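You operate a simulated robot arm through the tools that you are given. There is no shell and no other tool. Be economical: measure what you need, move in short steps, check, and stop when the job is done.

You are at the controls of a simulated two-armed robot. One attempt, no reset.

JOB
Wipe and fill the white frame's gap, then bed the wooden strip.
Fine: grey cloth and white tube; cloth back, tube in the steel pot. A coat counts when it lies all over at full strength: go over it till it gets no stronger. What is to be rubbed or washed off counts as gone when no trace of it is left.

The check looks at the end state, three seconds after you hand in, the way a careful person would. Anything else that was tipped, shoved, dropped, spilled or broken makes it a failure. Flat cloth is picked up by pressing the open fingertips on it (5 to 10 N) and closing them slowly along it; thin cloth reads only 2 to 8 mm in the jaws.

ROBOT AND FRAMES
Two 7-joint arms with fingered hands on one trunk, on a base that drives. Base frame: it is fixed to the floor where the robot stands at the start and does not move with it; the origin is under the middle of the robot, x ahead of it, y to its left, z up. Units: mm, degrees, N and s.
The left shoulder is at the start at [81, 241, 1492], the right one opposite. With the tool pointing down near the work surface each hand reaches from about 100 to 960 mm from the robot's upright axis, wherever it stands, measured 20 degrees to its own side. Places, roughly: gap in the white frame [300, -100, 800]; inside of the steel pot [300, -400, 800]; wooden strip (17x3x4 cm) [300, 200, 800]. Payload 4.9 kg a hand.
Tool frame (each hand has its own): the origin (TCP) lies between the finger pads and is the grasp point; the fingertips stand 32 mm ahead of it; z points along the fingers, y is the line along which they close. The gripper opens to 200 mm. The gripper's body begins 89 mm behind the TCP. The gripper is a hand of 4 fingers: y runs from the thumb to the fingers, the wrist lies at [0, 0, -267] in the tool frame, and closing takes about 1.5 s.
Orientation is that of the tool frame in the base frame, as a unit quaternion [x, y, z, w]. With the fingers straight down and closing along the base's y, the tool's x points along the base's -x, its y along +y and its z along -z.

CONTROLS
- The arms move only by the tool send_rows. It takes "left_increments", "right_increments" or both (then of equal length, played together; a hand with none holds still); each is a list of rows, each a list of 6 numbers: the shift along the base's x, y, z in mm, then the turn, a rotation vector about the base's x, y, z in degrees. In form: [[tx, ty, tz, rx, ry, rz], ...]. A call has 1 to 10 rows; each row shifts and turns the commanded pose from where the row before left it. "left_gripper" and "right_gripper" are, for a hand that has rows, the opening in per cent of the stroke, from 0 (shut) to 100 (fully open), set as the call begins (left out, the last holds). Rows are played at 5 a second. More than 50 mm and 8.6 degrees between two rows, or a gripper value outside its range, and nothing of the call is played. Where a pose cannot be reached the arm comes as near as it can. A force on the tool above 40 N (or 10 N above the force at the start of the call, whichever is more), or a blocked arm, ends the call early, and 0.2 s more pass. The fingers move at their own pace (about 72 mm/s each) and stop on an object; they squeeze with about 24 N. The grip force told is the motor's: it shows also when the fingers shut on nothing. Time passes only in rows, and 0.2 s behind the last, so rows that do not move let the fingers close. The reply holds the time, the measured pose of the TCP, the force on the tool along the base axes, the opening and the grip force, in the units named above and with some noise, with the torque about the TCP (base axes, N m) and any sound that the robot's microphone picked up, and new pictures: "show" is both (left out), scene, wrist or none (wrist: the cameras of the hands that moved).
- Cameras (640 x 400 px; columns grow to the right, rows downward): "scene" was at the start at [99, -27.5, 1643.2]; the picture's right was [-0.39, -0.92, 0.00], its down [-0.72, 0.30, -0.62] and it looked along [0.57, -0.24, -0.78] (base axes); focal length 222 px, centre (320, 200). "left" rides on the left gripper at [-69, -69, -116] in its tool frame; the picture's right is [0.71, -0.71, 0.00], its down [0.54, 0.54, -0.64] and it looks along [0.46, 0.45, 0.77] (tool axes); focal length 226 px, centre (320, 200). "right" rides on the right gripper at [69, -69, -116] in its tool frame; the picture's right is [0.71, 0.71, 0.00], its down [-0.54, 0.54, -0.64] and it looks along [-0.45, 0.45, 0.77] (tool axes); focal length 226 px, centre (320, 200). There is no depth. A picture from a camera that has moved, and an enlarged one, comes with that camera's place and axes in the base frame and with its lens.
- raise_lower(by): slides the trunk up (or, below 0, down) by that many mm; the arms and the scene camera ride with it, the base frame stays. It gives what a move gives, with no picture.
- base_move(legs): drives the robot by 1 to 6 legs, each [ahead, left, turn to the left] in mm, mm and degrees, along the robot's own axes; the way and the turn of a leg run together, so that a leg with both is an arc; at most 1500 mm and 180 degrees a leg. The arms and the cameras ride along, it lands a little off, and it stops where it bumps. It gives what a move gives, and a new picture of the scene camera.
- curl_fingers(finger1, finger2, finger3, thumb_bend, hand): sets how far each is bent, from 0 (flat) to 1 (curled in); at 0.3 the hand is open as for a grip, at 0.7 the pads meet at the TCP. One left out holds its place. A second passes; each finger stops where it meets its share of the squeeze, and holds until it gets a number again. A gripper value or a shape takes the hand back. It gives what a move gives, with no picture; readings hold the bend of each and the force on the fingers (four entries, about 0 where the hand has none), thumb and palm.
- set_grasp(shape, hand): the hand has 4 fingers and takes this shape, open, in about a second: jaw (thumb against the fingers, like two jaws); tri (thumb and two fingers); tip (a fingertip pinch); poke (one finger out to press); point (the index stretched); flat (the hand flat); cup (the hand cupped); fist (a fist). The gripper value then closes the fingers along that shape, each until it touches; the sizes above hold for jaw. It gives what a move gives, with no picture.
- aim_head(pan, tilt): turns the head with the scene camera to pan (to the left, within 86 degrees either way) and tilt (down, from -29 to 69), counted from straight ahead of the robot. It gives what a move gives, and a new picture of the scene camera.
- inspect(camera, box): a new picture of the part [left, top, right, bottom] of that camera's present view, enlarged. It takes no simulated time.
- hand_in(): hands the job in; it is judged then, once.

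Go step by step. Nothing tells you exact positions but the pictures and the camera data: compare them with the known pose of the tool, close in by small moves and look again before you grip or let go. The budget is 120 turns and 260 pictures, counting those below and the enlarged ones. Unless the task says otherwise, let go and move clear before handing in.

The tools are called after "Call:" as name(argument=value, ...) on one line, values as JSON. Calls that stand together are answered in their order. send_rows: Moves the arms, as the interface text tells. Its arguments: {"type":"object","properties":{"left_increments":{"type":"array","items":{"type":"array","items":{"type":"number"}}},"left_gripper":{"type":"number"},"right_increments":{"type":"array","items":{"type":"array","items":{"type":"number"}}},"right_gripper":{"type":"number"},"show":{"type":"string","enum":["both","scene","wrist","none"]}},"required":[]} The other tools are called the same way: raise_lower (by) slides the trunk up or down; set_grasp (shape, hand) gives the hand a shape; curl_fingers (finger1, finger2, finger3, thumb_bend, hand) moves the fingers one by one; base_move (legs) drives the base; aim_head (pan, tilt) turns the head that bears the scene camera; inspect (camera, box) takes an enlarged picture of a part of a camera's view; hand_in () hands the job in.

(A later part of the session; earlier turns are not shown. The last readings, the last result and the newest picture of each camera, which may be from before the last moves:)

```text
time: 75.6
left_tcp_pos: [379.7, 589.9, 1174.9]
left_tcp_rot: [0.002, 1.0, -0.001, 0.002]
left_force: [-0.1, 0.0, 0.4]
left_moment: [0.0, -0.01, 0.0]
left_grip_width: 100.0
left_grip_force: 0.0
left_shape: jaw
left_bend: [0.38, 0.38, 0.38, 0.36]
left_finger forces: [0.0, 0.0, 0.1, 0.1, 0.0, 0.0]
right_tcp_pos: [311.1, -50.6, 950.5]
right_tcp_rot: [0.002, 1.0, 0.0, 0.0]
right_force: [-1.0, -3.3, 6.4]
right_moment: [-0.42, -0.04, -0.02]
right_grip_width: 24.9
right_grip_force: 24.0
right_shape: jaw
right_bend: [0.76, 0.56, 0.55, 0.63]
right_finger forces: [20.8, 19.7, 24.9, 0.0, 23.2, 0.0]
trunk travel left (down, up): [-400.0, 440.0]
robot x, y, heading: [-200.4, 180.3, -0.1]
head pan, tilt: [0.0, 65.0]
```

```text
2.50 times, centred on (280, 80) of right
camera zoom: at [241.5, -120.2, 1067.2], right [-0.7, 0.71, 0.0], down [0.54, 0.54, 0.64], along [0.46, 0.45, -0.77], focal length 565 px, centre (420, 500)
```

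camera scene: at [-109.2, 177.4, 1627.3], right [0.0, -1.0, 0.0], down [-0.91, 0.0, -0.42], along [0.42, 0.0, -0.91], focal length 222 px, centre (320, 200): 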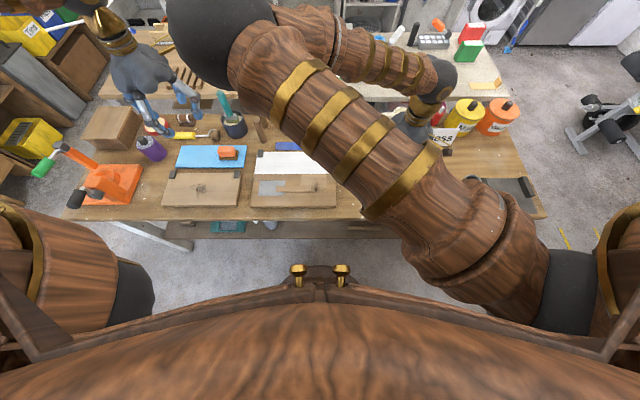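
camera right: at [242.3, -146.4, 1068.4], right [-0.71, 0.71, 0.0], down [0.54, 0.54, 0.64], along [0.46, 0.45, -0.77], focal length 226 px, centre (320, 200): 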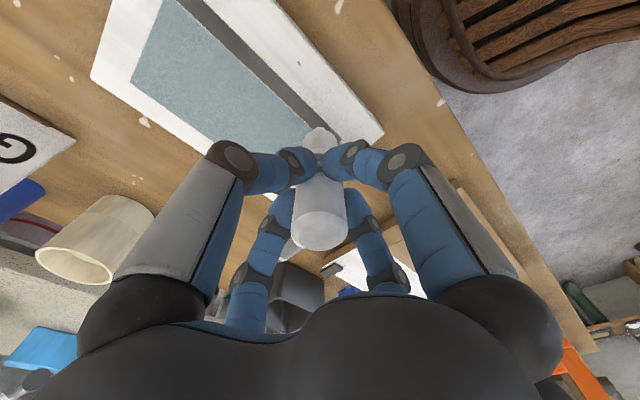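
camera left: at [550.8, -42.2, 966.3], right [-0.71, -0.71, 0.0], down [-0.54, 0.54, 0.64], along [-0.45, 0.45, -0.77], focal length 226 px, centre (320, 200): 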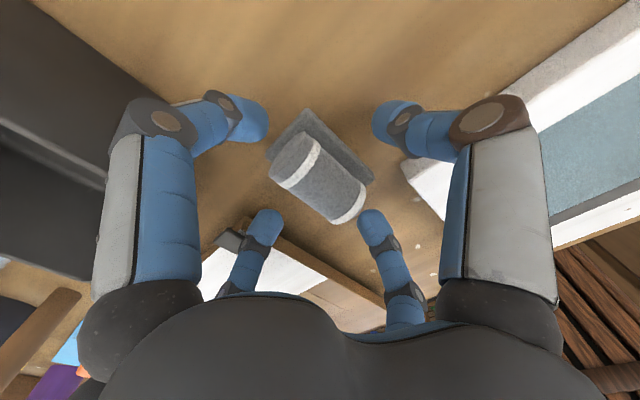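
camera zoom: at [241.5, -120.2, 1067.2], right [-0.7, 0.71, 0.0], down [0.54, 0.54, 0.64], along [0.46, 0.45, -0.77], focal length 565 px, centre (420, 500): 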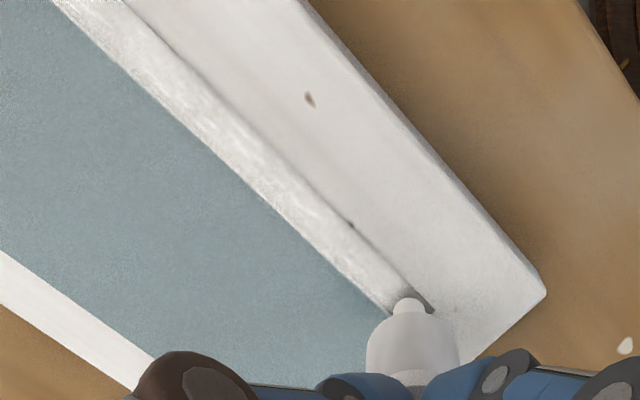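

The left end is still a bit dark; I work the nozzle in that corner, then back along.

Call:
send_rows(right_increments=[[0, 5, 0, 0, 0, 0], [-4, 0, 0, 0, 0, 0], [0, -8, 0, 0, 0, 0], [0, 8, 0, 0, 0, 0], [8, 0, 0, 0, 0, 0], [0, -8, 0, 0, 0, 0], [0, 8, 0, 0, 0, 0], [-4, 0, 0, 0, 0, 0], [0, -15, 0, 0, 0, 0], [0, -20, 0, 0, 0, 0]], show="none")

Call:
inspect(camera="right", box=[240, 60, 400, 180])

Call:
send_rows(right_increments=[[0, -20, 0, 0, 0, 0], [0, -20, 0, 0, 0, 0], [0, -20, 0, 0, 0, 0], [0, -20, 0, 0, 0, 0], [0, -20, 0, 0, 0, 0], [0, -20, 0, 0, 0, 0], [0, -20, 0, 0, 0, 0], [0, -17, 0, 0, 0, 0]], show="none")

Call:
send_rows(right_increments=[[-4, 0, 0, 0, 0, 0], [0, 8, 0, 0, 0, 0], [0, -8, 0, 0, 0, 0], [8, 0, 0, 0, 0, 0], [0, 8, 0, 0, 0, 0], [0, -8, 0, 0, 0, 0], [-4, 0, 0, 0, 0, 0], [0, 0, 30, 0, 0, 0], [0, -40, 25, 0, 0, 0], [0, -40, 20, 0, 0, 0]], show="both")

Call:
inspect(camera="right", box=[300, 80, 460, 200])

```text
time: 77.8
left_tcp_pos: [379.1, 589.1, 1175.9]
left_tcp_rot: [0.001, 1.0, -0.001, 0.002]
left_force: [-0.6, -0.7, -0.1]
left_moment: [0.01, 0.01, 0.0]
left_grip_width: 100.0
left_grip_force: 0.1
left_shape: jaw
left_bend: [0.38, 0.38, 0.38, 0.36]
left_finger forces: [0.0, 0.0, 0.1, 0.0, 0.0, 0.1]
right_tcp_pos: [312.3, -80.6, 951.8]
right_tcp_rot: [0.001, 1.0, -0.001, 0.0]
right_force: [1.6, 1.9, 5.4]
right_moment: [0.32, -0.05, 0.03]
right_grip_width: 24.8
right_grip_force: 24.1
right_shape: jaw
right_bend: [0.76, 0.56, 0.55, 0.63]
right_finger forces: [19.9, 22.9, 24.1, 0.0, 18.6, 0.0]
trunk travel left (down, up): [-400.0, 440.0]
robot x, y, heading: [-200.0, 179.6, 0.0]
head pan, tilt: [0.0, 65.0]
```

```text
3.33 times, centred on (320, 120) of right
camera zoom: at [242.0, -150.5, 1066.9], right [-0.7, 0.71, 0.0], down [0.54, 0.54, 0.64], along [0.46, 0.45, -0.77], focal length 754 px, centre (320, 467)
```

zoom: 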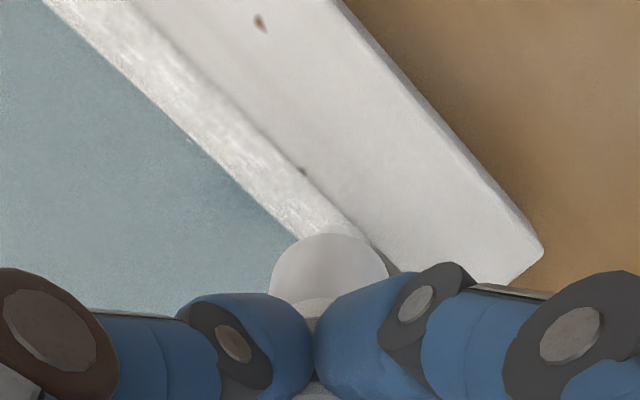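

```text
time: 79.6
left_tcp_pos: [379.4, 589.1, 1176.2]
left_tcp_rot: [0.001, 1.0, 0.0, 0.001]
left_force: [-0.3, -0.5, -0.5]
left_moment: [0.01, 0.0, -0.02]
left_grip_width: 100.0
left_grip_force: 0.1
left_shape: jaw
left_bend: [0.38, 0.38, 0.38, 0.36]
left_finger forces: [0.0, 0.1, 0.1, 0.0, 0.0, 0.1]
right_tcp_pos: [311.7, -237.9, 950.7]
right_tcp_rot: [0.002, 1.0, 0.0, 0.0]
right_force: [-0.9, 1.7, 5.0]
right_moment: [0.27, -0.04, 0.0]
right_grip_width: 24.9
right_grip_force: 24.2
right_shape: jaw
right_bend: [0.76, 0.8, 0.55, 0.63]
right_finger forces: [19.5, 23.1, 23.8, 0.0, 18.5, 0.0]
trunk travel left (down, up): [-400.0, 440.0]
robot x, y, heading: [-201.8, 177.4, -0.1]
head pan, tilt: [0.0, 65.0]
```

```text
time: 81.8
left_tcp_pos: [380.3, 587.6, 1176.0]
left_tcp_rot: [0.002, 1.0, 0.0, 0.002]
left_force: [-0.1, 0.7, 0.4]
left_moment: [0.07, -0.01, 0.0]
left_grip_width: 99.9
left_grip_force: 0.0
left_shape: jaw
left_bend: [0.38, 0.38, 0.38, 0.36]
left_finger forces: [0.0, 0.0, 0.1, 0.0, 0.0, 0.0]
right_tcp_pos: [313.8, -319.5, 1024.2]
right_tcp_rot: [0.002, 1.0, 0.001, 0.0]
right_force: [0.1, -0.6, -0.9]
right_moment: [0.0, 0.02, -0.01]
right_grip_width: 24.7
right_grip_force: 24.1
right_shape: jaw
right_bend: [0.76, 0.8, 0.55, 0.63]
right_finger forces: [19.2, 20.9, 22.8, 0.0, 18.9, 0.0]
trunk travel left (down, up): [-400.0, 440.0]
robot x, y, heading: [-198.6, 177.4, -0.3]
head pan, tilt: [0.0, 65.0]
camera scene: at [-108.7, 177.6, 1627.2], right [0.0, -1.0, 0.0], down [-0.91, 0.0, -0.42], along [0.42, 0.0, -0.91], focal length 222 px, centre (320, 200)
camera right: at [244.5, -390.3, 1140.8], right [-0.7, 0.71, 0.0], down [0.54, 0.54, 0.64], along [0.46, 0.45, -0.77], focal length 226 px, centre (320, 200)
```

scene: 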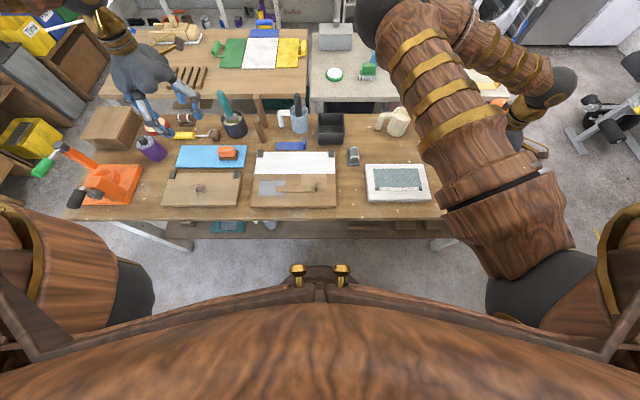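
right: 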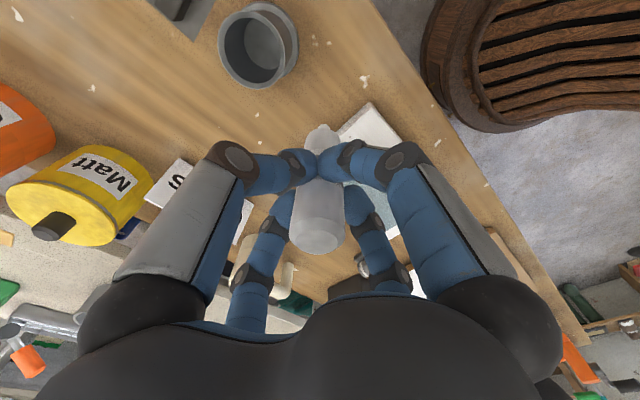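

```text
3.33 times, centred on (380, 140) of right
camera zoom: at [244.5, -390.3, 1140.8], right [-0.7, 0.71, 0.0], down [0.54, 0.54, 0.64], along [0.46, 0.45, -0.77], focal length 754 px, centre (120, 400)
```

zoom: 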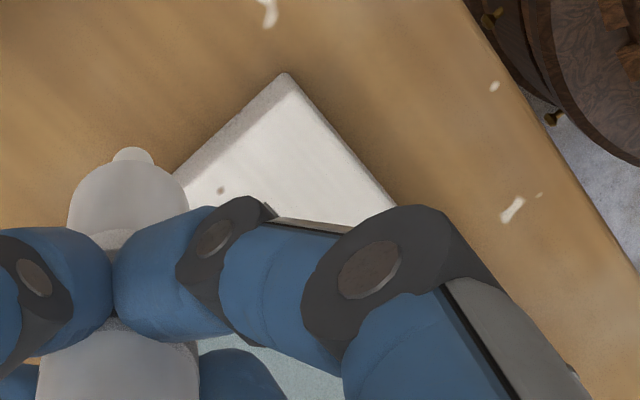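

Call:
inspect(camera="scene", box=[360, 155, 440, 210])

Call:
inspect(camera="scene", box=[366, 180, 402, 202])

Call:
inspect(camera="scene", box=[400, 180, 436, 202])

```text
7.27 times, centred on (400, 182) of scene
camera zoom: at [-108.7, 177.6, 1627.2], right [0.0, -1.0, 0.0], down [-0.91, 0.0, -0.42], along [0.42, 0.0, -0.91], focal length 1615 px, centre (-262, 327)
```

zoom: 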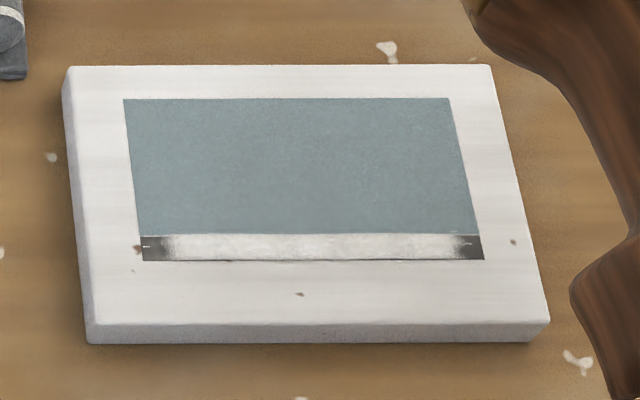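

```text
16.00 times, centred on (384, 191) of scene
camera zoom: at [-108.7, 177.6, 1627.2], right [0.0, -1.0, 0.0], down [-0.91, 0.0, -0.42], along [0.42, 0.0, -0.91], focal length 3553 px, centre (-704, 344)
```

zoom: 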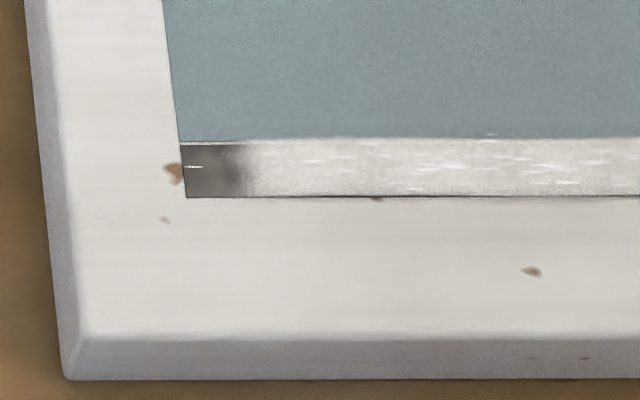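

```text
16.00 times, centred on (418, 191) of scene
camera zoom: at [-108.7, 177.6, 1627.2], right [0.0, -1.0, 0.0], down [-0.91, 0.0, -0.42], along [0.42, 0.0, -0.91], focal length 3553 px, centre (-1248, 344)
```

zoom: 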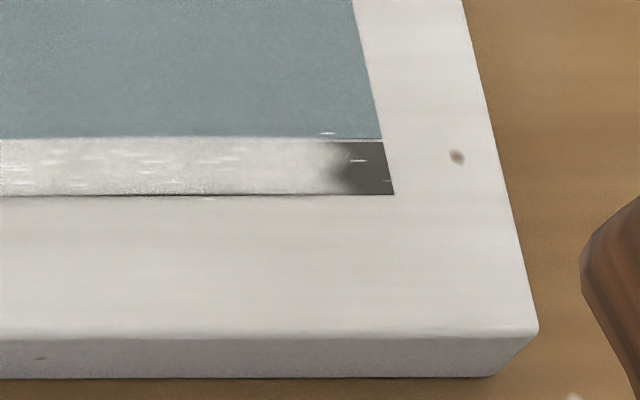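

The middle is filled, but about 12–15 mm at each end stays dark. I go back and work the right end slowly to see if it takes filler.

Call:
send_rows(right_increments=[[-2, 40, -20, 0, 0, 0], [0, 45, -25, 0, 0, 0], [0, 0, -20, 0, 0, 0], [0, 0, -7, 0, 0, 0], [0, 0, -1.5, 0, 0, 0], [0, 0, -0.5, 0, 0, 0]], show="none")

Call:
inspect(camera="right", box=[260, 80, 380, 170])

```text
refused: row 2 steps farther than a row can; nothing moved
```

```text
4.44 times, centred on (320, 125) of right
camera zoom: at [244.5, -390.3, 1140.8], right [-0.7, 0.71, 0.0], down [0.54, 0.54, 0.64], along [0.46, 0.45, -0.77], focal length 1005 px, centre (320, 533)
```

zoom: 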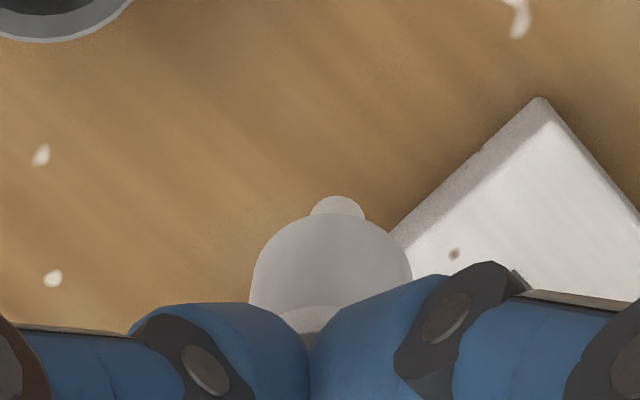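

Call:
send_rows(right_increments=[[0, 40, -20, 0, 0, 0], [0, 40, -25, 0, 0, 0], [0, 5, -20, 0, 0, 0], [0, 0, -6, 0, 0, 0], [0, 0, -2, 0, 0, 0], [0, 0, -0.5, 0, 0, 0]], show="none")

Call:
inspect(camera="right", box=[260, 80, 380, 170])

```text
time: 83.2
left_tcp_pos: [379.4, 588.7, 1175.8]
left_tcp_rot: [0.001, 1.0, -0.001, 0.001]
left_force: [-0.6, -0.5, -0.1]
left_moment: [-0.01, -0.03, 0.0]
left_grip_width: 99.9
left_grip_force: 0.1
left_shape: jaw
left_bend: [0.38, 0.38, 0.38, 0.36]
left_finger forces: [0.0, 0.0, 0.0, 0.1, 0.0, 0.0]
right_tcp_pos: [312.2, -233.6, 953.2]
right_tcp_rot: [0.002, 1.0, 0.0, 0.0]
right_force: [-0.5, 0.0, -0.7]
right_moment: [0.0, 0.0, 0.05]
right_grip_width: 24.6
right_grip_force: 24.0
right_shape: jaw
right_bend: [0.76, 0.8, 0.55, 0.63]
right_finger forces: [19.1, 20.8, 22.8, 0.0, 18.7, 0.0]
trunk travel left (down, up): [-400.0, 440.0]
robot x, y, heading: [-200.9, 176.0, 0.0]
head pan, tilt: [0.0, 65.0]
```

```text
4.44 times, centred on (320, 125) of right
camera zoom: at [242.4, -302.5, 1068.2], right [-0.7, 0.71, 0.0], down [0.54, 0.54, 0.64], along [0.46, 0.45, -0.77], focal length 1005 px, centre (320, 533)
```

zoom: 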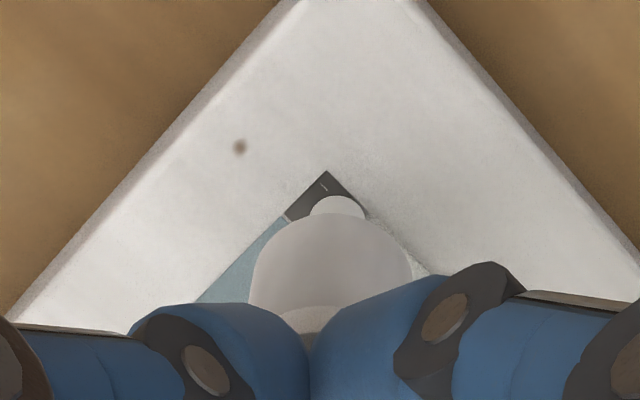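

The tip is right at the dark end. I touch down and rub small strokes there.

Call:
send_rows(right_increments=[[0, 0, -1.5, 0, 0, 0], [0, 0, -1, 0, 0, 0], [0, -5, 0, 0, 0, 0], [0, 5, 0, 0, 0, 0], [0, -5, 0, 0, 0, 0], [0, 5, 0, 0, 0, 0], [0, -7, 0, 0, 0, 0], [3, 7, 0, 0, 0, 0], [-6, -7, 0, 0, 0, 0], [3, 7, 0, 0, 0, 0]], show="none")

Call:
inspect(camera="right", box=[260, 80, 380, 170])

```text
time: 85.4
left_tcp_pos: [378.7, 589.7, 1175.8]
left_tcp_rot: [0.003, 1.0, -0.001, 0.003]
left_force: [0.1, 0.1, 0.0]
left_moment: [0.0, -0.01, -0.01]
left_grip_width: 100.0
left_grip_force: 0.1
left_shape: jaw
left_bend: [0.38, 0.38, 0.38, 0.36]
left_finger forces: [0.0, 0.1, 0.1, 0.0, 0.0, 0.0]
right_tcp_pos: [312.1, -233.6, 951.0]
right_tcp_rot: [0.001, 1.0, -0.001, -0.001]
right_force: [0.4, -0.5, 9.0]
right_moment: [-0.09, -0.09, -0.02]
right_grip_width: 24.9
right_grip_force: 23.7
right_shape: jaw
right_bend: [0.76, 0.8, 0.55, 0.63]
right_finger forces: [20.2, 21.4, 25.2, 0.0, 20.7, 0.0]
trunk travel left (down, up): [-400.0, 440.0]
robot x, y, heading: [-199.1, 177.4, -0.2]
head pan, tilt: [0.0, 65.0]
```

```text
4.44 times, centred on (320, 125) of right
camera zoom: at [240.8, -302.1, 1066.8], right [-0.7, 0.71, 0.0], down [0.54, 0.54, 0.64], along [0.46, 0.45, -0.77], focal length 1005 px, centre (320, 533)
```

zoom: 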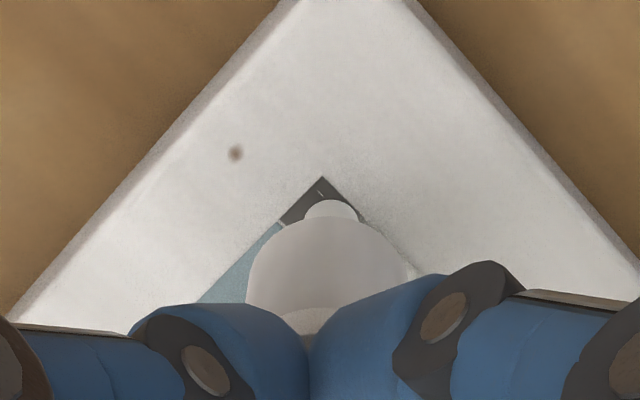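

The very ends take no filler (the fill zone matches the strip's 17 cm). I make one more full pass left and back for full strength, then lift toward the pot.

Call:
send_rows(right_increments=[[0, 18, 0, 0, 0, 0], [0, 18, 0, 0, 0, 0], [0, 18, 0, 0, 0, 0], [0, 18, 0, 0, 0, 0], [0, 18, 0, 0, 0, 0], [0, 18, 0, 0, 0, 0], [0, 18, 0, 0, 0, 0], [0, 18, 0, 0, 0, 0], [0, 18, 0, 0, 0, 0], [0, 12, 0, 0, 0, 0]], show="none")

Call:
send_rows(right_increments=[[-3, 8, 0, 0, 0, 0], [0, -8, 0, 0, 0, 0], [6, 0, 0, 0, 0, 0], [0, 8, 0, 0, 0, 0], [-3, -8, 0, 0, 0, 0], [0, -19, 0, 0, 0, 0], [0, -19, 0, 0, 0, 0], [0, -19, 0, 0, 0, 0], [0, -19, 0, 0, 0, 0], [0, -19, 0, 0, 0, 0]], show="none")

Call:
send_rows(right_increments=[[0, -19, 0, 0, 0, 0], [0, -19, 0, 0, 0, 0], [0, -19, 0, 0, 0, 0], [0, -15, 0, 0, 0, 0], [0, 0, 30, 0, 0, 0], [0, -20, 40, 0, 0, 0], [0, -30, 35, 0, 0, 0], [0, -45, 5, 0, 0, 0], [0, -45, 5, 0, 0, 0]], show="none")

Call:
inspect(camera="scene", box=[360, 155, 440, 210])

Call:
inspect(camera="scene", box=[366, 180, 402, 202])

```text
time: 87.6
left_tcp_pos: [379.4, 590.1, 1175.7]
left_tcp_rot: [0.002, 1.0, 0.0, 0.002]
left_force: [0.7, 0.1, 0.3]
left_moment: [-0.01, -0.02, 0.0]
left_grip_width: 100.0
left_grip_force: 0.0
left_shape: jaw
left_bend: [0.38, 0.38, 0.38, 0.36]
left_finger forces: [0.0, 0.0, 0.0, 0.1, 0.0, 0.0]
right_tcp_pos: [311.8, -59.4, 950.3]
right_tcp_rot: [0.001, 1.0, -0.001, 0.0]
right_force: [-0.4, -2.9, 9.7]
right_moment: [-0.41, 0.02, 0.02]
right_grip_width: 25.0
right_grip_force: 24.3
right_shape: jaw
right_bend: [0.76, 0.56, 0.55, 0.63]
right_finger forces: [21.3, 20.2, 25.1, 0.0, 24.9, 0.1]
trunk travel left (down, up): [-400.0, 440.0]
robot x, y, heading: [-200.1, 179.6, -0.6]
head pan, tilt: [0.0, 65.0]
```

```text
time: 89.8
left_tcp_pos: [379.9, 588.2, 1175.6]
left_tcp_rot: [0.001, 1.0, -0.001, 0.002]
left_force: [0.0, -1.2, -0.5]
left_moment: [-0.01, 0.0, -0.01]
left_grip_width: 99.9
left_grip_force: 0.1
left_shape: jaw
left_bend: [0.38, 0.38, 0.38, 0.36]
left_finger forces: [0.1, 0.0, 0.0, 0.1, 0.0, 0.0]
right_tcp_pos: [311.8, -154.4, 951.4]
right_tcp_rot: [0.002, 1.0, 0.0, 0.0]
right_force: [0.5, 3.1, 7.3]
right_moment: [0.44, -0.08, -0.01]
right_grip_width: 24.8
right_grip_force: 24.0
right_shape: jaw
right_bend: [0.76, 0.8, 0.55, 0.63]
right_finger forces: [18.5, 25.8, 22.8, 0.1, 19.6, 0.1]
trunk travel left (down, up): [-400.0, 440.0]
robot x, y, heading: [-198.9, 182.7, -0.0]
head pan, tilt: [0.0, 65.0]
```

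```text
time: 91.8
left_tcp_pos: [380.2, 587.5, 1176.8]
left_tcp_rot: [0.001, 1.0, 0.0, 0.002]
left_force: [0.6, -0.4, 0.7]
left_moment: [0.01, 0.0, -0.02]
left_grip_width: 99.7
left_grip_force: 0.1
left_shape: jaw
left_bend: [0.38, 0.38, 0.38, 0.36]
left_finger forces: [0.1, 0.1, 0.0, 0.0, 0.1, 0.1]
right_tcp_pos: [313.1, -369.6, 1065.2]
right_tcp_rot: [0.001, 1.0, 0.002, 0.0]
right_force: [0.4, -0.7, -1.9]
right_moment: [0.0, 0.02, 0.01]
right_grip_width: 24.7
right_grip_force: 24.1
right_shape: jaw
right_bend: [0.76, 0.56, 0.55, 0.63]
right_finger forces: [18.3, 21.5, 22.6, 0.0, 19.7, 0.0]
trunk travel left (down, up): [-400.0, 440.0]
robot x, y, heading: [-198.3, 179.0, -0.0]
head pan, tilt: [0.0, 65.0]
```

```text
7.27 times, centred on (400, 182) of scene
camera zoom: at [-108.9, 177.9, 1627.3], right [0.0, -1.0, 0.0], down [-0.91, 0.0, -0.42], along [0.42, 0.0, -0.91], focal length 1615 px, centre (-262, 327)
```

zoom: 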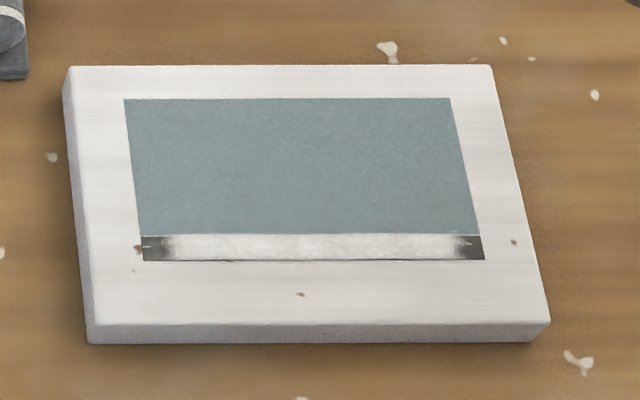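

```text
16.00 times, centred on (384, 191) of scene
camera zoom: at [-108.9, 177.9, 1627.3], right [0.0, -1.0, 0.0], down [-0.91, 0.0, -0.42], along [0.42, 0.0, -0.91], focal length 3553 px, centre (-704, 344)
```

zoom: 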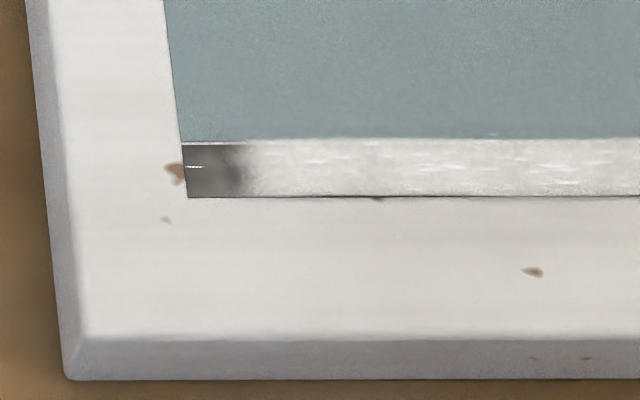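

Unchanged, so the fill is at full strength. I bring the tube back over the pot.

Call:
send_rows(right_increments=[[-3, -25, 0, 0, 0, 0], [-2.5, -24, 0, 0, 0, 0], [0, 0, 0, 0, 0, 0]], show="wrist")

Call:
inspect(camera="right", box=[240, 40, 400, 160])

```text
time: 92.6
left_tcp_pos: [378.7, 589.8, 1175.1]
left_tcp_rot: [0.001, 1.0, -0.002, 0.002]
left_force: [-0.6, 0.4, -0.4]
left_moment: [-0.02, 0.0, 0.0]
left_grip_width: 99.9
left_grip_force: 0.0
left_shape: jaw
left_bend: [0.38, 0.38, 0.38, 0.36]
left_finger forces: [0.1, 0.0, 0.0, 0.0, 0.1, 0.0]
right_tcp_pos: [306.8, -415.9, 1066.3]
right_tcp_rot: [0.001, 1.0, -0.001, -0.001]
right_force: [-0.1, -0.7, -1.2]
right_moment: [-0.03, 0.01, -0.02]
right_grip_width: 24.6
right_grip_force: 24.4
right_shape: jaw
right_bend: [0.76, 0.56, 0.55, 0.63]
right_finger forces: [18.3, 21.4, 22.7, 0.1, 19.8, 0.1]
trunk travel left (down, up): [-400.0, 440.0]
robot x, y, heading: [-199.8, 178.0, -0.1]
head pan, tilt: [0.0, 65.0]
camera right: at [237.4, -484.5, 1182.0], right [-0.7, 0.71, 0.0], down [0.54, 0.54, 0.64], along [0.46, 0.45, -0.77], focal length 226 px, centre (320, 200)
```

right: 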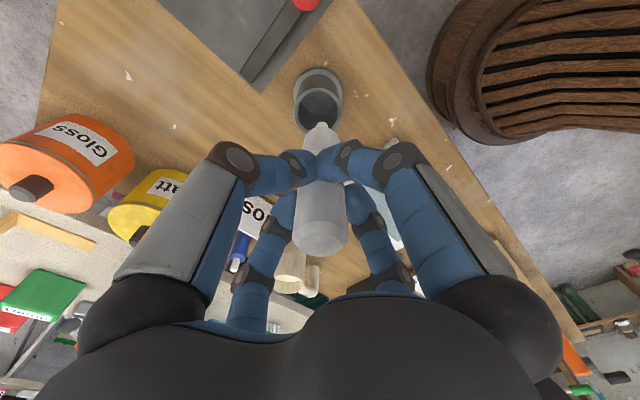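

```text
3.33 times, centred on (320, 100) of right
camera zoom: at [237.4, -484.5, 1182.0], right [-0.7, 0.71, 0.0], down [0.54, 0.54, 0.64], along [0.46, 0.45, -0.77], focal length 754 px, centre (320, 533)
```

zoom: 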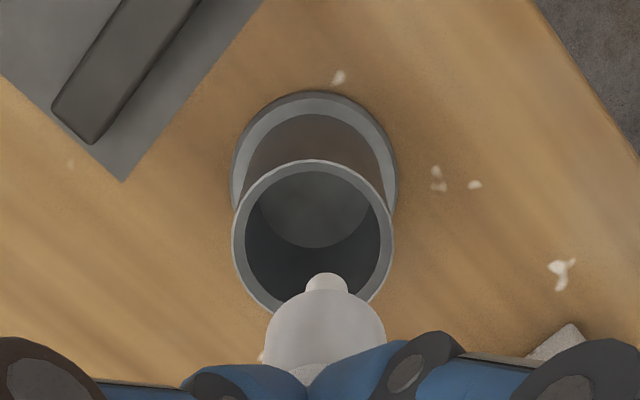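

Rim centre is ~(309.6,-417.5); the tip leans ~4 mm toward −x. I correct by +4 mm and lower into the pot.

Call:
send_rows(right_increments=[[4, -1.5, 0, 0, 0, 0], [0, 0, -25, 0, 0, 0], [0, 0, -25, 0, 0, 0], [0, 0, -20, 0, 0, 0]], show="wrist")

Call:
inspect(camera="right", box=[240, 60, 400, 180])

```text
time: 93.6
left_tcp_pos: [379.6, 587.5, 1174.7]
left_tcp_rot: [0.002, 1.0, 0.0, 0.001]
left_force: [0.7, -0.3, 0.1]
left_moment: [0.02, 0.0, -0.05]
left_grip_width: 99.8
left_grip_force: 0.0
left_shape: jaw
left_bend: [0.38, 0.38, 0.38, 0.36]
left_finger forces: [0.0, 0.0, 0.0, 0.0, 0.0, 0.0]
right_tcp_pos: [309.6, -418.0, 995.0]
right_tcp_rot: [0.001, 1.0, -0.001, 0.0]
right_force: [-0.4, 0.3, -1.5]
right_moment: [0.0, -0.01, -0.04]
right_grip_width: 24.5
right_grip_force: 24.2
right_shape: jaw
right_bend: [0.76, 0.56, 0.55, 0.63]
right_finger forces: [18.2, 21.2, 22.7, 0.0, 19.6, 0.0]
trunk travel left (down, up): [-400.0, 440.0]
robot x, y, heading: [-200.5, 180.2, -0.3]
head pan, tilt: [0.0, 65.0]
camera right: at [241.1, -487.1, 1110.6], right [-0.7, 0.71, 0.0], down [0.54, 0.54, 0.64], along [0.46, 0.45, -0.77], focal length 226 px, centre (320, 200)
```

right: 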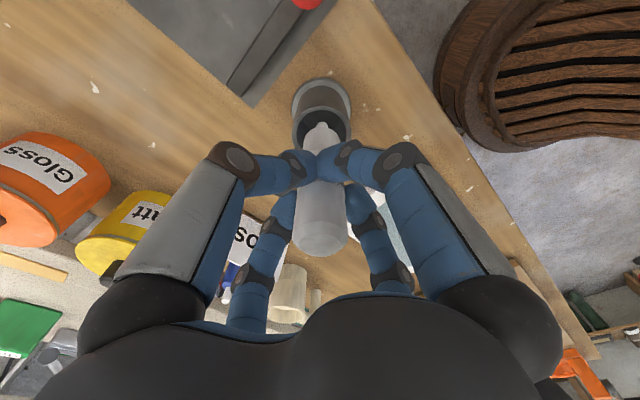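

```text
3.33 times, centred on (320, 120) of right
camera zoom: at [241.1, -487.1, 1110.6], right [-0.7, 0.71, 0.0], down [0.54, 0.54, 0.64], along [0.46, 0.45, -0.77], focal length 754 px, centre (320, 467)
```

zoom: 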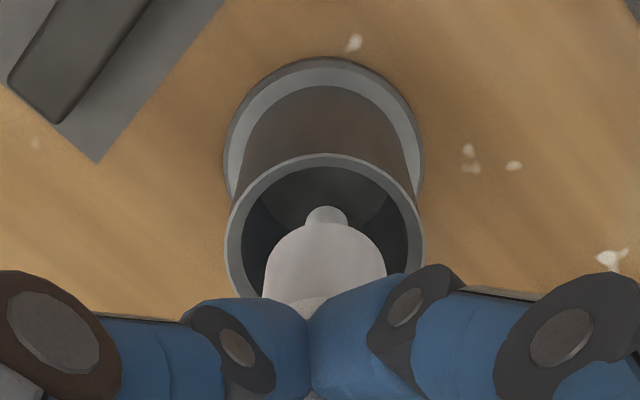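

The tube is entering the pot centred. I lower to the bottom.

Call:
send_rows(right_increments=[[0, 0, -15, 0, 0, 0], [0, 0, -15, 0, 0, 0], [0, 0, -15, 0, 0, 0], [0, 0, -10, 0, 0, 0], [0, 0, -3, 0, 0, 0], [0, 0, -2, 0, 0, 0]], show="none")

```text
time: 95.0
left_tcp_pos: [380.7, 589.1, 1175.1]
left_tcp_rot: [0.001, 1.0, -0.002, 0.002]
left_force: [0.1, 0.3, 0.5]
left_moment: [0.02, -0.02, 0.02]
left_grip_width: 99.8
left_grip_force: 0.1
left_shape: jaw
left_bend: [0.38, 0.38, 0.38, 0.36]
left_finger forces: [0.0, 0.1, 0.0, 0.1, 0.0, 0.0]
right_tcp_pos: [311.5, -416.7, 935.9]
right_tcp_rot: [0.002, 1.0, 0.0, 0.0]
right_force: [-0.9, 1.1, -1.4]
right_moment: [-0.02, 0.01, -0.01]
right_grip_width: 24.5
right_grip_force: 24.5
right_shape: jaw
right_bend: [0.76, 0.56, 0.55, 0.63]
right_finger forces: [18.2, 21.3, 22.8, 0.0, 19.7, 0.1]
trunk travel left (down, up): [-400.0, 440.0]
robot x, y, heading: [-199.8, 179.5, -0.2]
head pan, tilt: [0.0, 65.0]
```

Call:
send_rows(right_increments=[[0, 0, -1.5, 0, 0, 0], [0, 0, -1.5, 0, 0, 0], [0, 0, 0, 0, 0, 0]], show="none")

Call:
send_rows(right_increments=[[0, 0, 0, 0, 0, 0], [0, 0, 0, 0, 0, 0], [0, 0, 0, 0, 0, 0], [0, 0, 0, 0, 0, 0], [0, 0, 0, 0, 0, 0], [0, 0, 0, 0, 0, 0]], right_gripper=55, show="wrist")

```text
time: 95.8
left_tcp_pos: [379.6, 589.3, 1176.1]
left_tcp_rot: [0.001, 1.0, -0.002, 0.001]
left_force: [-0.5, 0.7, -0.8]
left_moment: [0.05, 0.01, -0.01]
left_grip_width: 99.8
left_grip_force: 0.2
left_shape: jaw
left_bend: [0.38, 0.38, 0.38, 0.36]
left_finger forces: [0.0, 0.1, 0.1, 0.0, 0.0, 0.0]
right_tcp_pos: [309.8, -417.5, 931.7]
right_tcp_rot: [0.002, 1.0, 0.0, 0.0]
right_force: [-0.7, 0.0, -0.7]
right_moment: [0.0, 0.0, -0.02]
right_grip_width: 24.7
right_grip_force: 24.0
right_shape: jaw
right_bend: [0.76, 0.56, 0.55, 0.63]
right_finger forces: [18.3, 21.3, 22.7, 0.1, 19.7, 0.1]
trunk travel left (down, up): [-400.0, 440.0]
robot x, y, heading: [-201.0, 178.8, -0.4]
head pan, tilt: [0.0, 65.0]
```

```text
time: 97.2
left_tcp_pos: [379.9, 588.1, 1176.6]
left_tcp_rot: [0.001, 1.0, -0.001, 0.002]
left_force: [-0.3, -0.1, 0.4]
left_moment: [0.02, 0.03, 0.0]
left_grip_width: 99.9
left_grip_force: 0.2
left_shape: jaw
left_bend: [0.38, 0.38, 0.38, 0.36]
left_finger forces: [0.1, 0.1, 0.0, 0.0, 0.0, 0.1]
right_tcp_pos: [310.6, -417.3, 933.0]
right_tcp_rot: [0.002, 1.0, 0.0, 0.0]
right_force: [-0.4, -0.6, 0.3]
right_moment: [-0.02, 0.01, -0.04]
right_grip_width: 109.7
right_grip_force: 0.1
right_shape: jaw
right_bend: [0.36, 0.36, 0.36, 0.34]
right_finger forces: [0.0, 0.0, 0.1, 0.0, 0.0, 0.0]
trunk travel left (down, up): [-400.0, 440.0]
robot x, y, heading: [-197.1, 178.8, -0.1]
head pan, tilt: [0.0, 65.0]
camera right: at [240.5, -485.8, 1048.1], right [-0.7, 0.71, 0.0], down [0.54, 0.54, 0.64], along [0.46, 0.45, -0.77], focal length 226 px, centre (320, 200)
```

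right: 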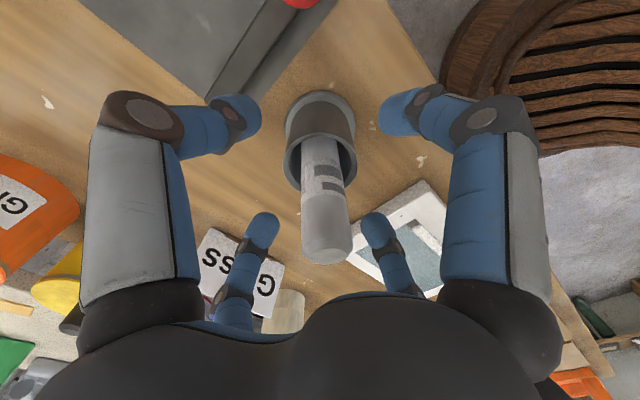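

Tube stands in the pot. I lift the right hand clear and away, then look at the strip.

Call:
send_rows(right_increments=[[0, 0, 30, 0, 0, 0], [0, 0, 45, 0, 0, 0], [0, 0, 45, 0, 0, 0], [0, 0, 45, 0, 0, 0], [20, -40, 10, 0, 0, 0], [20, -40, 10, 0, 0, 0], [20, -40, 10, 0, 0, 0], [20, -40, 10, 0, 0, 0]], show="scene")

Call:
inspect(camera="scene", box=[245, 160, 345, 215])

Call:
inspect(camera="scene", box=[430, 140, 530, 215])

```text
time: 99.0
left_tcp_pos: [379.0, 587.6, 1175.5]
left_tcp_rot: [0.001, 1.0, 0.0, 0.001]
left_force: [-0.9, -0.1, 0.2]
left_moment: [0.03, -0.02, -0.03]
left_grip_width: 99.9
left_grip_force: 0.1
left_shape: jaw
left_bend: [0.38, 0.38, 0.38, 0.36]
left_finger forces: [0.0, 0.0, 0.0, 0.0, 0.0, 0.1]
right_tcp_pos: [389.4, -580.7, 1135.3]
right_tcp_rot: [0.002, 1.0, 0.001, 0.0]
right_force: [0.8, -0.7, 0.7]
right_moment: [0.0, 0.04, -0.01]
right_grip_width: 109.8
right_grip_force: 0.0
right_shape: jaw
right_bend: [0.36, 0.36, 0.36, 0.34]
right_finger forces: [0.1, 0.0, 0.1, 0.1, 0.1, 0.1]
trunk travel left (down, up): [-400.0, 440.0]
robot x, y, heading: [-200.4, 179.7, -0.3]
head pan, tilt: [0.0, 65.0]
camera scene: at [-109.0, 177.8, 1627.3], right [0.0, -1.0, 0.0], down [-0.91, 0.0, -0.42], along [0.42, 0.0, -0.91], focal length 222 px, centre (320, 200)
```

scene: 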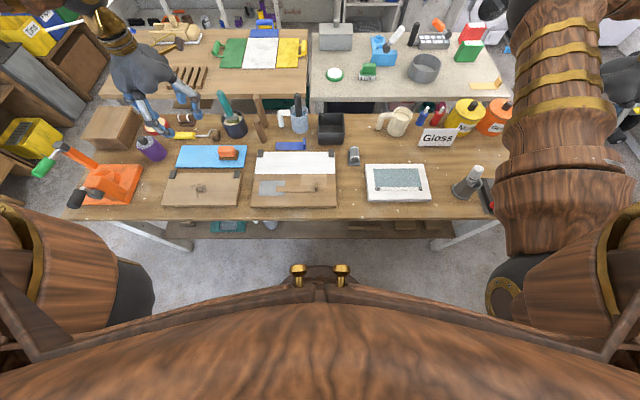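

```text
6.40 times, centred on (295, 188) of scene
camera zoom: at [-109.0, 177.8, 1627.3], right [0.0, -1.0, 0.0], down [-0.91, 0.0, -0.42], along [0.42, 0.0, -0.91], focal length 1421 px, centre (480, 280)
```

zoom: 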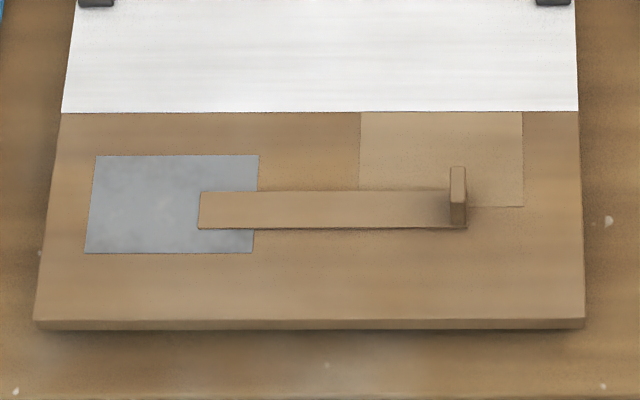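

```text
5.33 times, centred on (480, 178) of scene
camera zoom: at [-109.0, 177.8, 1627.3], right [0.0, -1.0, 0.0], down [-0.91, 0.0, -0.42], along [0.42, 0.0, -0.91], focal length 1184 px, centre (-533, 320)
```

zoom: 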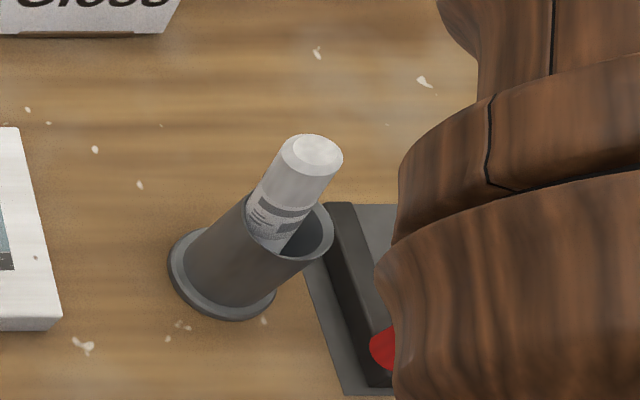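

I enlarge the strip to understand its tab.

Call:
inspect(camera="scene", box=[308, 180, 328, 200])

Call:
inspect(camera="scene", box=[270, 180, 300, 200])

Call:
inspect(camera="left", box=[300, 0, 620, 200])

```text
16.00 times, centred on (318, 190) of scene
camera zoom: at [-109.0, 177.8, 1627.3], right [0.0, -1.0, 0.0], down [-0.91, 0.0, -0.42], along [0.42, 0.0, -0.91], focal length 3553 px, centre (352, 360)
```

zoom: 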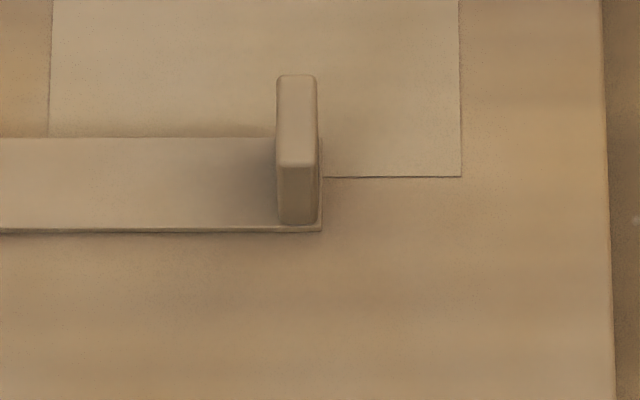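

```text
16.00 times, centred on (285, 190) of scene
camera zoom: at [-109.0, 177.8, 1627.3], right [0.0, -1.0, 0.0], down [-0.91, 0.0, -0.42], along [0.42, 0.0, -0.91], focal length 3553 px, centre (880, 360)
```

zoom: 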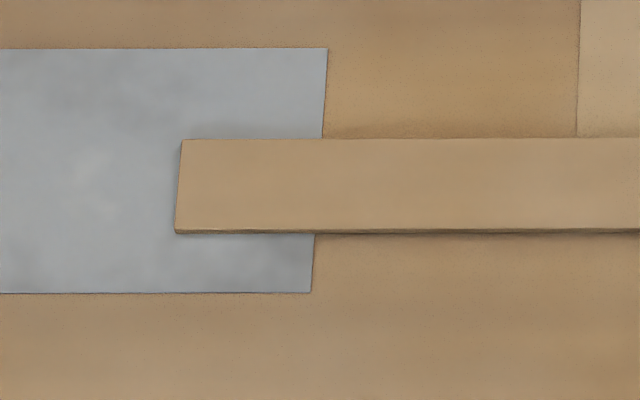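

```text
2.00 times, centred on (460, 100) of left
camera zoom: at [447.4, 517.9, 1292.3], right [-0.71, -0.71, 0.0], down [-0.54, 0.54, 0.64], along [-0.45, 0.46, -0.77], focal length 452 px, centre (40, 400)
```

zoom: 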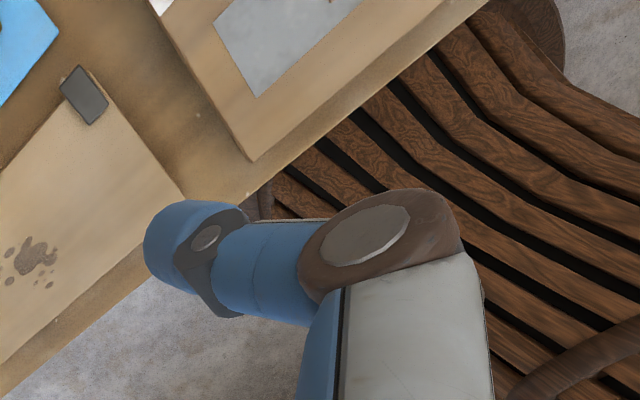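

The strip is 172 mm long with a 10×25×40 mm tab at its right end, tab centred at about (314.5,191), top z≈860. I drive the base back right 180 mm.

Call:
base_move(legs=[[0, -180, 0]])

Call:
send_rows(left_increments=[[-16, -43, -15, 0, 0, 0], [-16, -43, -15, 0, 0, 0], [-16, -43, -15, 0, 0, 0], [-14, -43, -15, 0, 0, 0], [0, -43, -20, 0, 0, 0], [0, 0, -45, 0, 0, 0], [0, 0, -45, 0, 0, 0], [0, 0, -40, 0, 0, 0]], left_gripper=40)

Call:
inspect(camera="left", box=[200, 50, 440, 200])

```text
time: 100.5
left_tcp_pos: [379.0, 412.7, 1174.2]
left_tcp_rot: [0.0, 1.0, -0.003, 0.002]
left_force: [0.1, -0.1, -0.9]
left_moment: [-0.06, -0.02, 0.01]
left_grip_width: 99.8
left_grip_force: 0.0
left_shape: jaw
left_bend: [0.38, 0.38, 0.38, 0.36]
left_finger forces: [0.1, 0.0, 0.0, 0.1, 0.0, 0.0]
right_tcp_pos: [391.0, -753.8, 1140.4]
right_tcp_rot: [0.001, 1.0, -0.002, 0.0]
right_force: [0.4, 0.9, -0.4]
right_moment: [-0.01, 0.0, 0.03]
right_grip_width: 110.0
right_grip_force: 0.1
right_shape: jaw
right_bend: [0.36, 0.36, 0.36, 0.34]
right_finger forces: [0.1, 0.1, 0.0, 0.0, 0.0, 0.0]
trunk travel left (down, up): [-400.0, 440.0]
robot x, y, heading: [-198.5, -2.8, -0.1]
head pan, tilt: [0.0, 65.0]
camera scene: at [-109.8, 5.3, 1627.3], right [0.0, -1.0, 0.0], down [-0.91, 0.0, -0.42], along [0.42, 0.0, -0.91], focal length 222 px, centre (320, 200)
```

scene: 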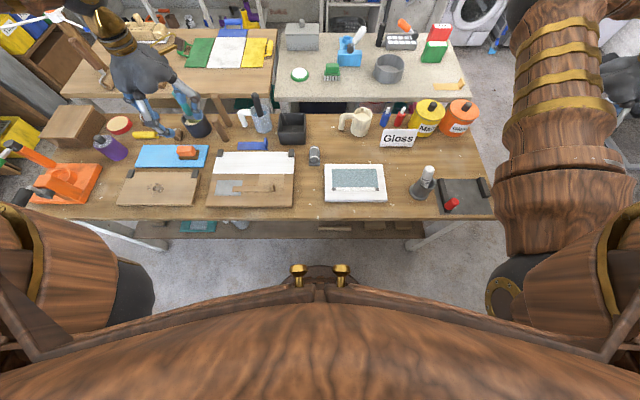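

```text
time: 102.3
left_tcp_pos: [317.2, 193.9, 965.0]
left_tcp_rot: [0.001, 1.0, -0.001, 0.002]
left_force: [-0.1, 0.2, 0.2]
left_moment: [0.05, 0.0, -0.01]
left_grip_width: 80.2
left_grip_force: 0.1
left_shape: jaw
left_bend: [0.42, 0.42, 0.42, 0.41]
left_finger forces: [0.0, 0.0, 0.0, 0.0, 0.1, 0.0]
right_tcp_pos: [392.1, -757.0, 1136.7]
right_tcp_rot: [0.001, 1.0, -0.001, -0.001]
right_force: [-0.2, 0.3, 0.0]
right_moment: [0.02, 0.05, -0.02]
right_grip_width: 109.6
right_grip_force: 0.0
right_shape: jaw
right_bend: [0.36, 0.36, 0.36, 0.34]
right_finger forces: [0.0, 0.1, 0.1, 0.0, 0.0, 0.1]
trunk travel left (down, up): [-400.0, 440.0]
robot x, y, heading: [-196.5, 3.0, -0.1]
head pan, tilt: [0.0, 65.0]
camera scene: at [-108.1, 0.7, 1627.3], right [0.0, -1.0, 0.0], down [-0.91, 0.0, -0.42], along [0.42, 0.0, -0.91], focal length 222 px, centre (320, 200)
camera left: at [385.3, 125.7, 1080.8], right [-0.71, -0.71, 0.0], down [-0.54, 0.54, 0.64], along [-0.45, 0.45, -0.77], focal length 226 px, centre (320, 200)
```

scene: 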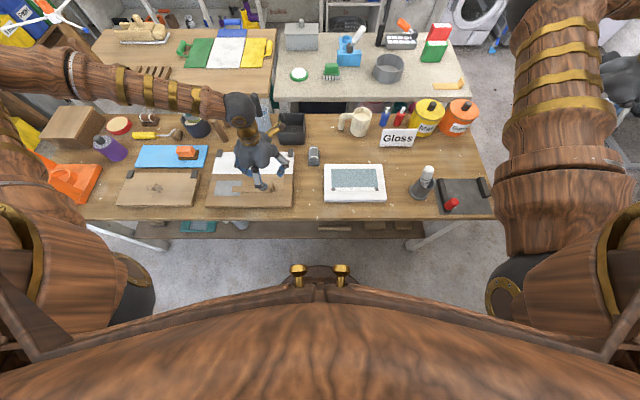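
left: 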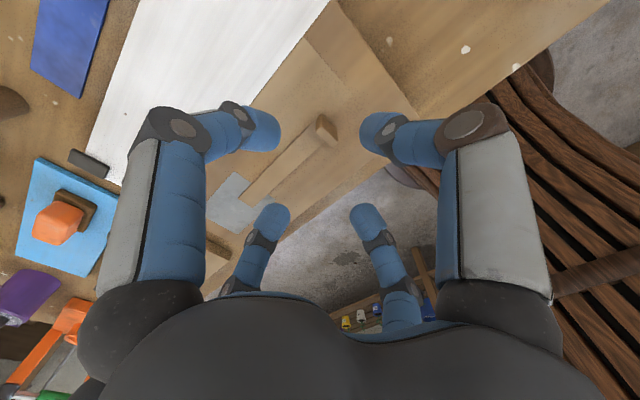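

```text
2.67 times, centred on (320, 125) of left
camera zoom: at [385.3, 125.7, 1080.8], right [-0.71, -0.71, 0.0], down [-0.54, 0.54, 0.64], along [-0.45, 0.45, -0.77], focal length 603 px, centre (320, 400)
```

zoom: 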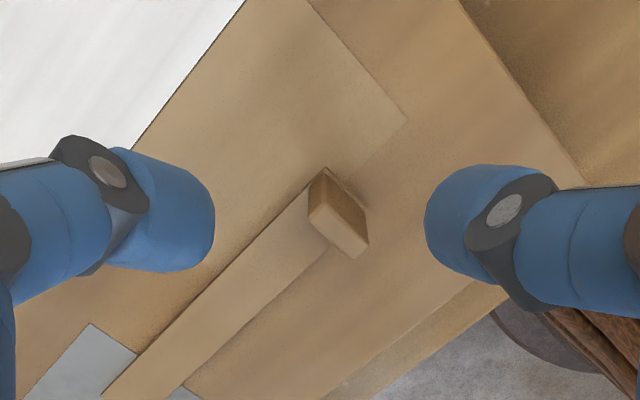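

I correct a few mm toward the tab at ~(312.5,190.5), lower to just above its top and look.

Call:
send_rows(left_increments=[[-4.5, -3.5, -20, 0, 0, 0], [0, 0, -30, 0, 0, 0], [0, 0, -20, 0, 0, 0]], show="wrist")

Call:
inspect(camera="left", box=[220, 90, 420, 240])

```text
time: 103.1
left_tcp_pos: [311.1, 193.5, 895.9]
left_tcp_rot: [0.0, 1.0, 0.0, 0.001]
left_force: [-0.1, -0.4, -1.8]
left_moment: [-0.02, -0.01, -0.02]
left_grip_width: 80.1
left_grip_force: 0.0
left_shape: jaw
left_bend: [0.42, 0.42, 0.42, 0.41]
left_finger forces: [0.0, 0.1, 0.0, 0.0, 0.0, 0.0]
right_tcp_pos: [390.8, -756.7, 1138.3]
right_tcp_rot: [0.001, 1.0, 0.0, 0.001]
right_force: [-1.2, 0.2, 0.4]
right_moment: [0.02, 0.01, 0.01]
right_grip_width: 109.8
right_grip_force: 0.0
right_shape: jaw
right_bend: [0.36, 0.36, 0.36, 0.34]
right_finger forces: [0.0, 0.1, 0.0, 0.0, 0.1, 0.0]
trunk travel left (down, up): [-400.0, 440.0]
robot x, y, heading: [-200.3, 5.6, 0.1]
head pan, tilt: [0.0, 65.0]
camera left: at [380.0, 123.2, 1011.4], right [-0.71, -0.71, 0.0], down [-0.54, 0.54, 0.64], along [-0.45, 0.45, -0.77], focal length 226 px, centre (320, 200)
```

left: 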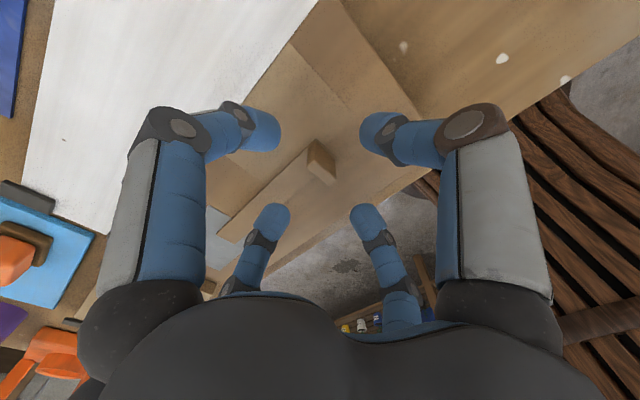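

```text
2.67 times, centred on (320, 165) of left
camera zoom: at [380.0, 123.2, 1011.4], right [-0.71, -0.71, 0.0], down [-0.54, 0.54, 0.64], along [-0.45, 0.45, -0.77], focal length 603 px, centre (320, 293)
```

zoom: 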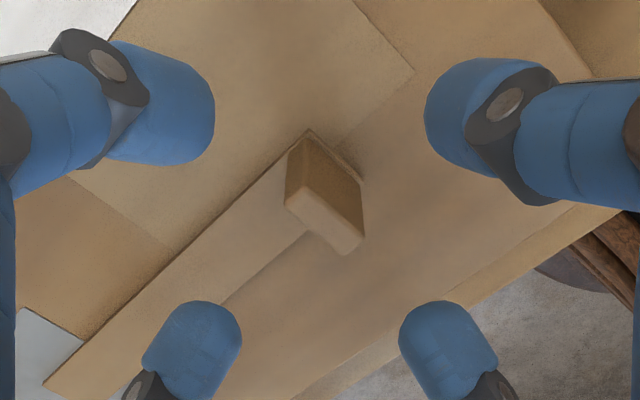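

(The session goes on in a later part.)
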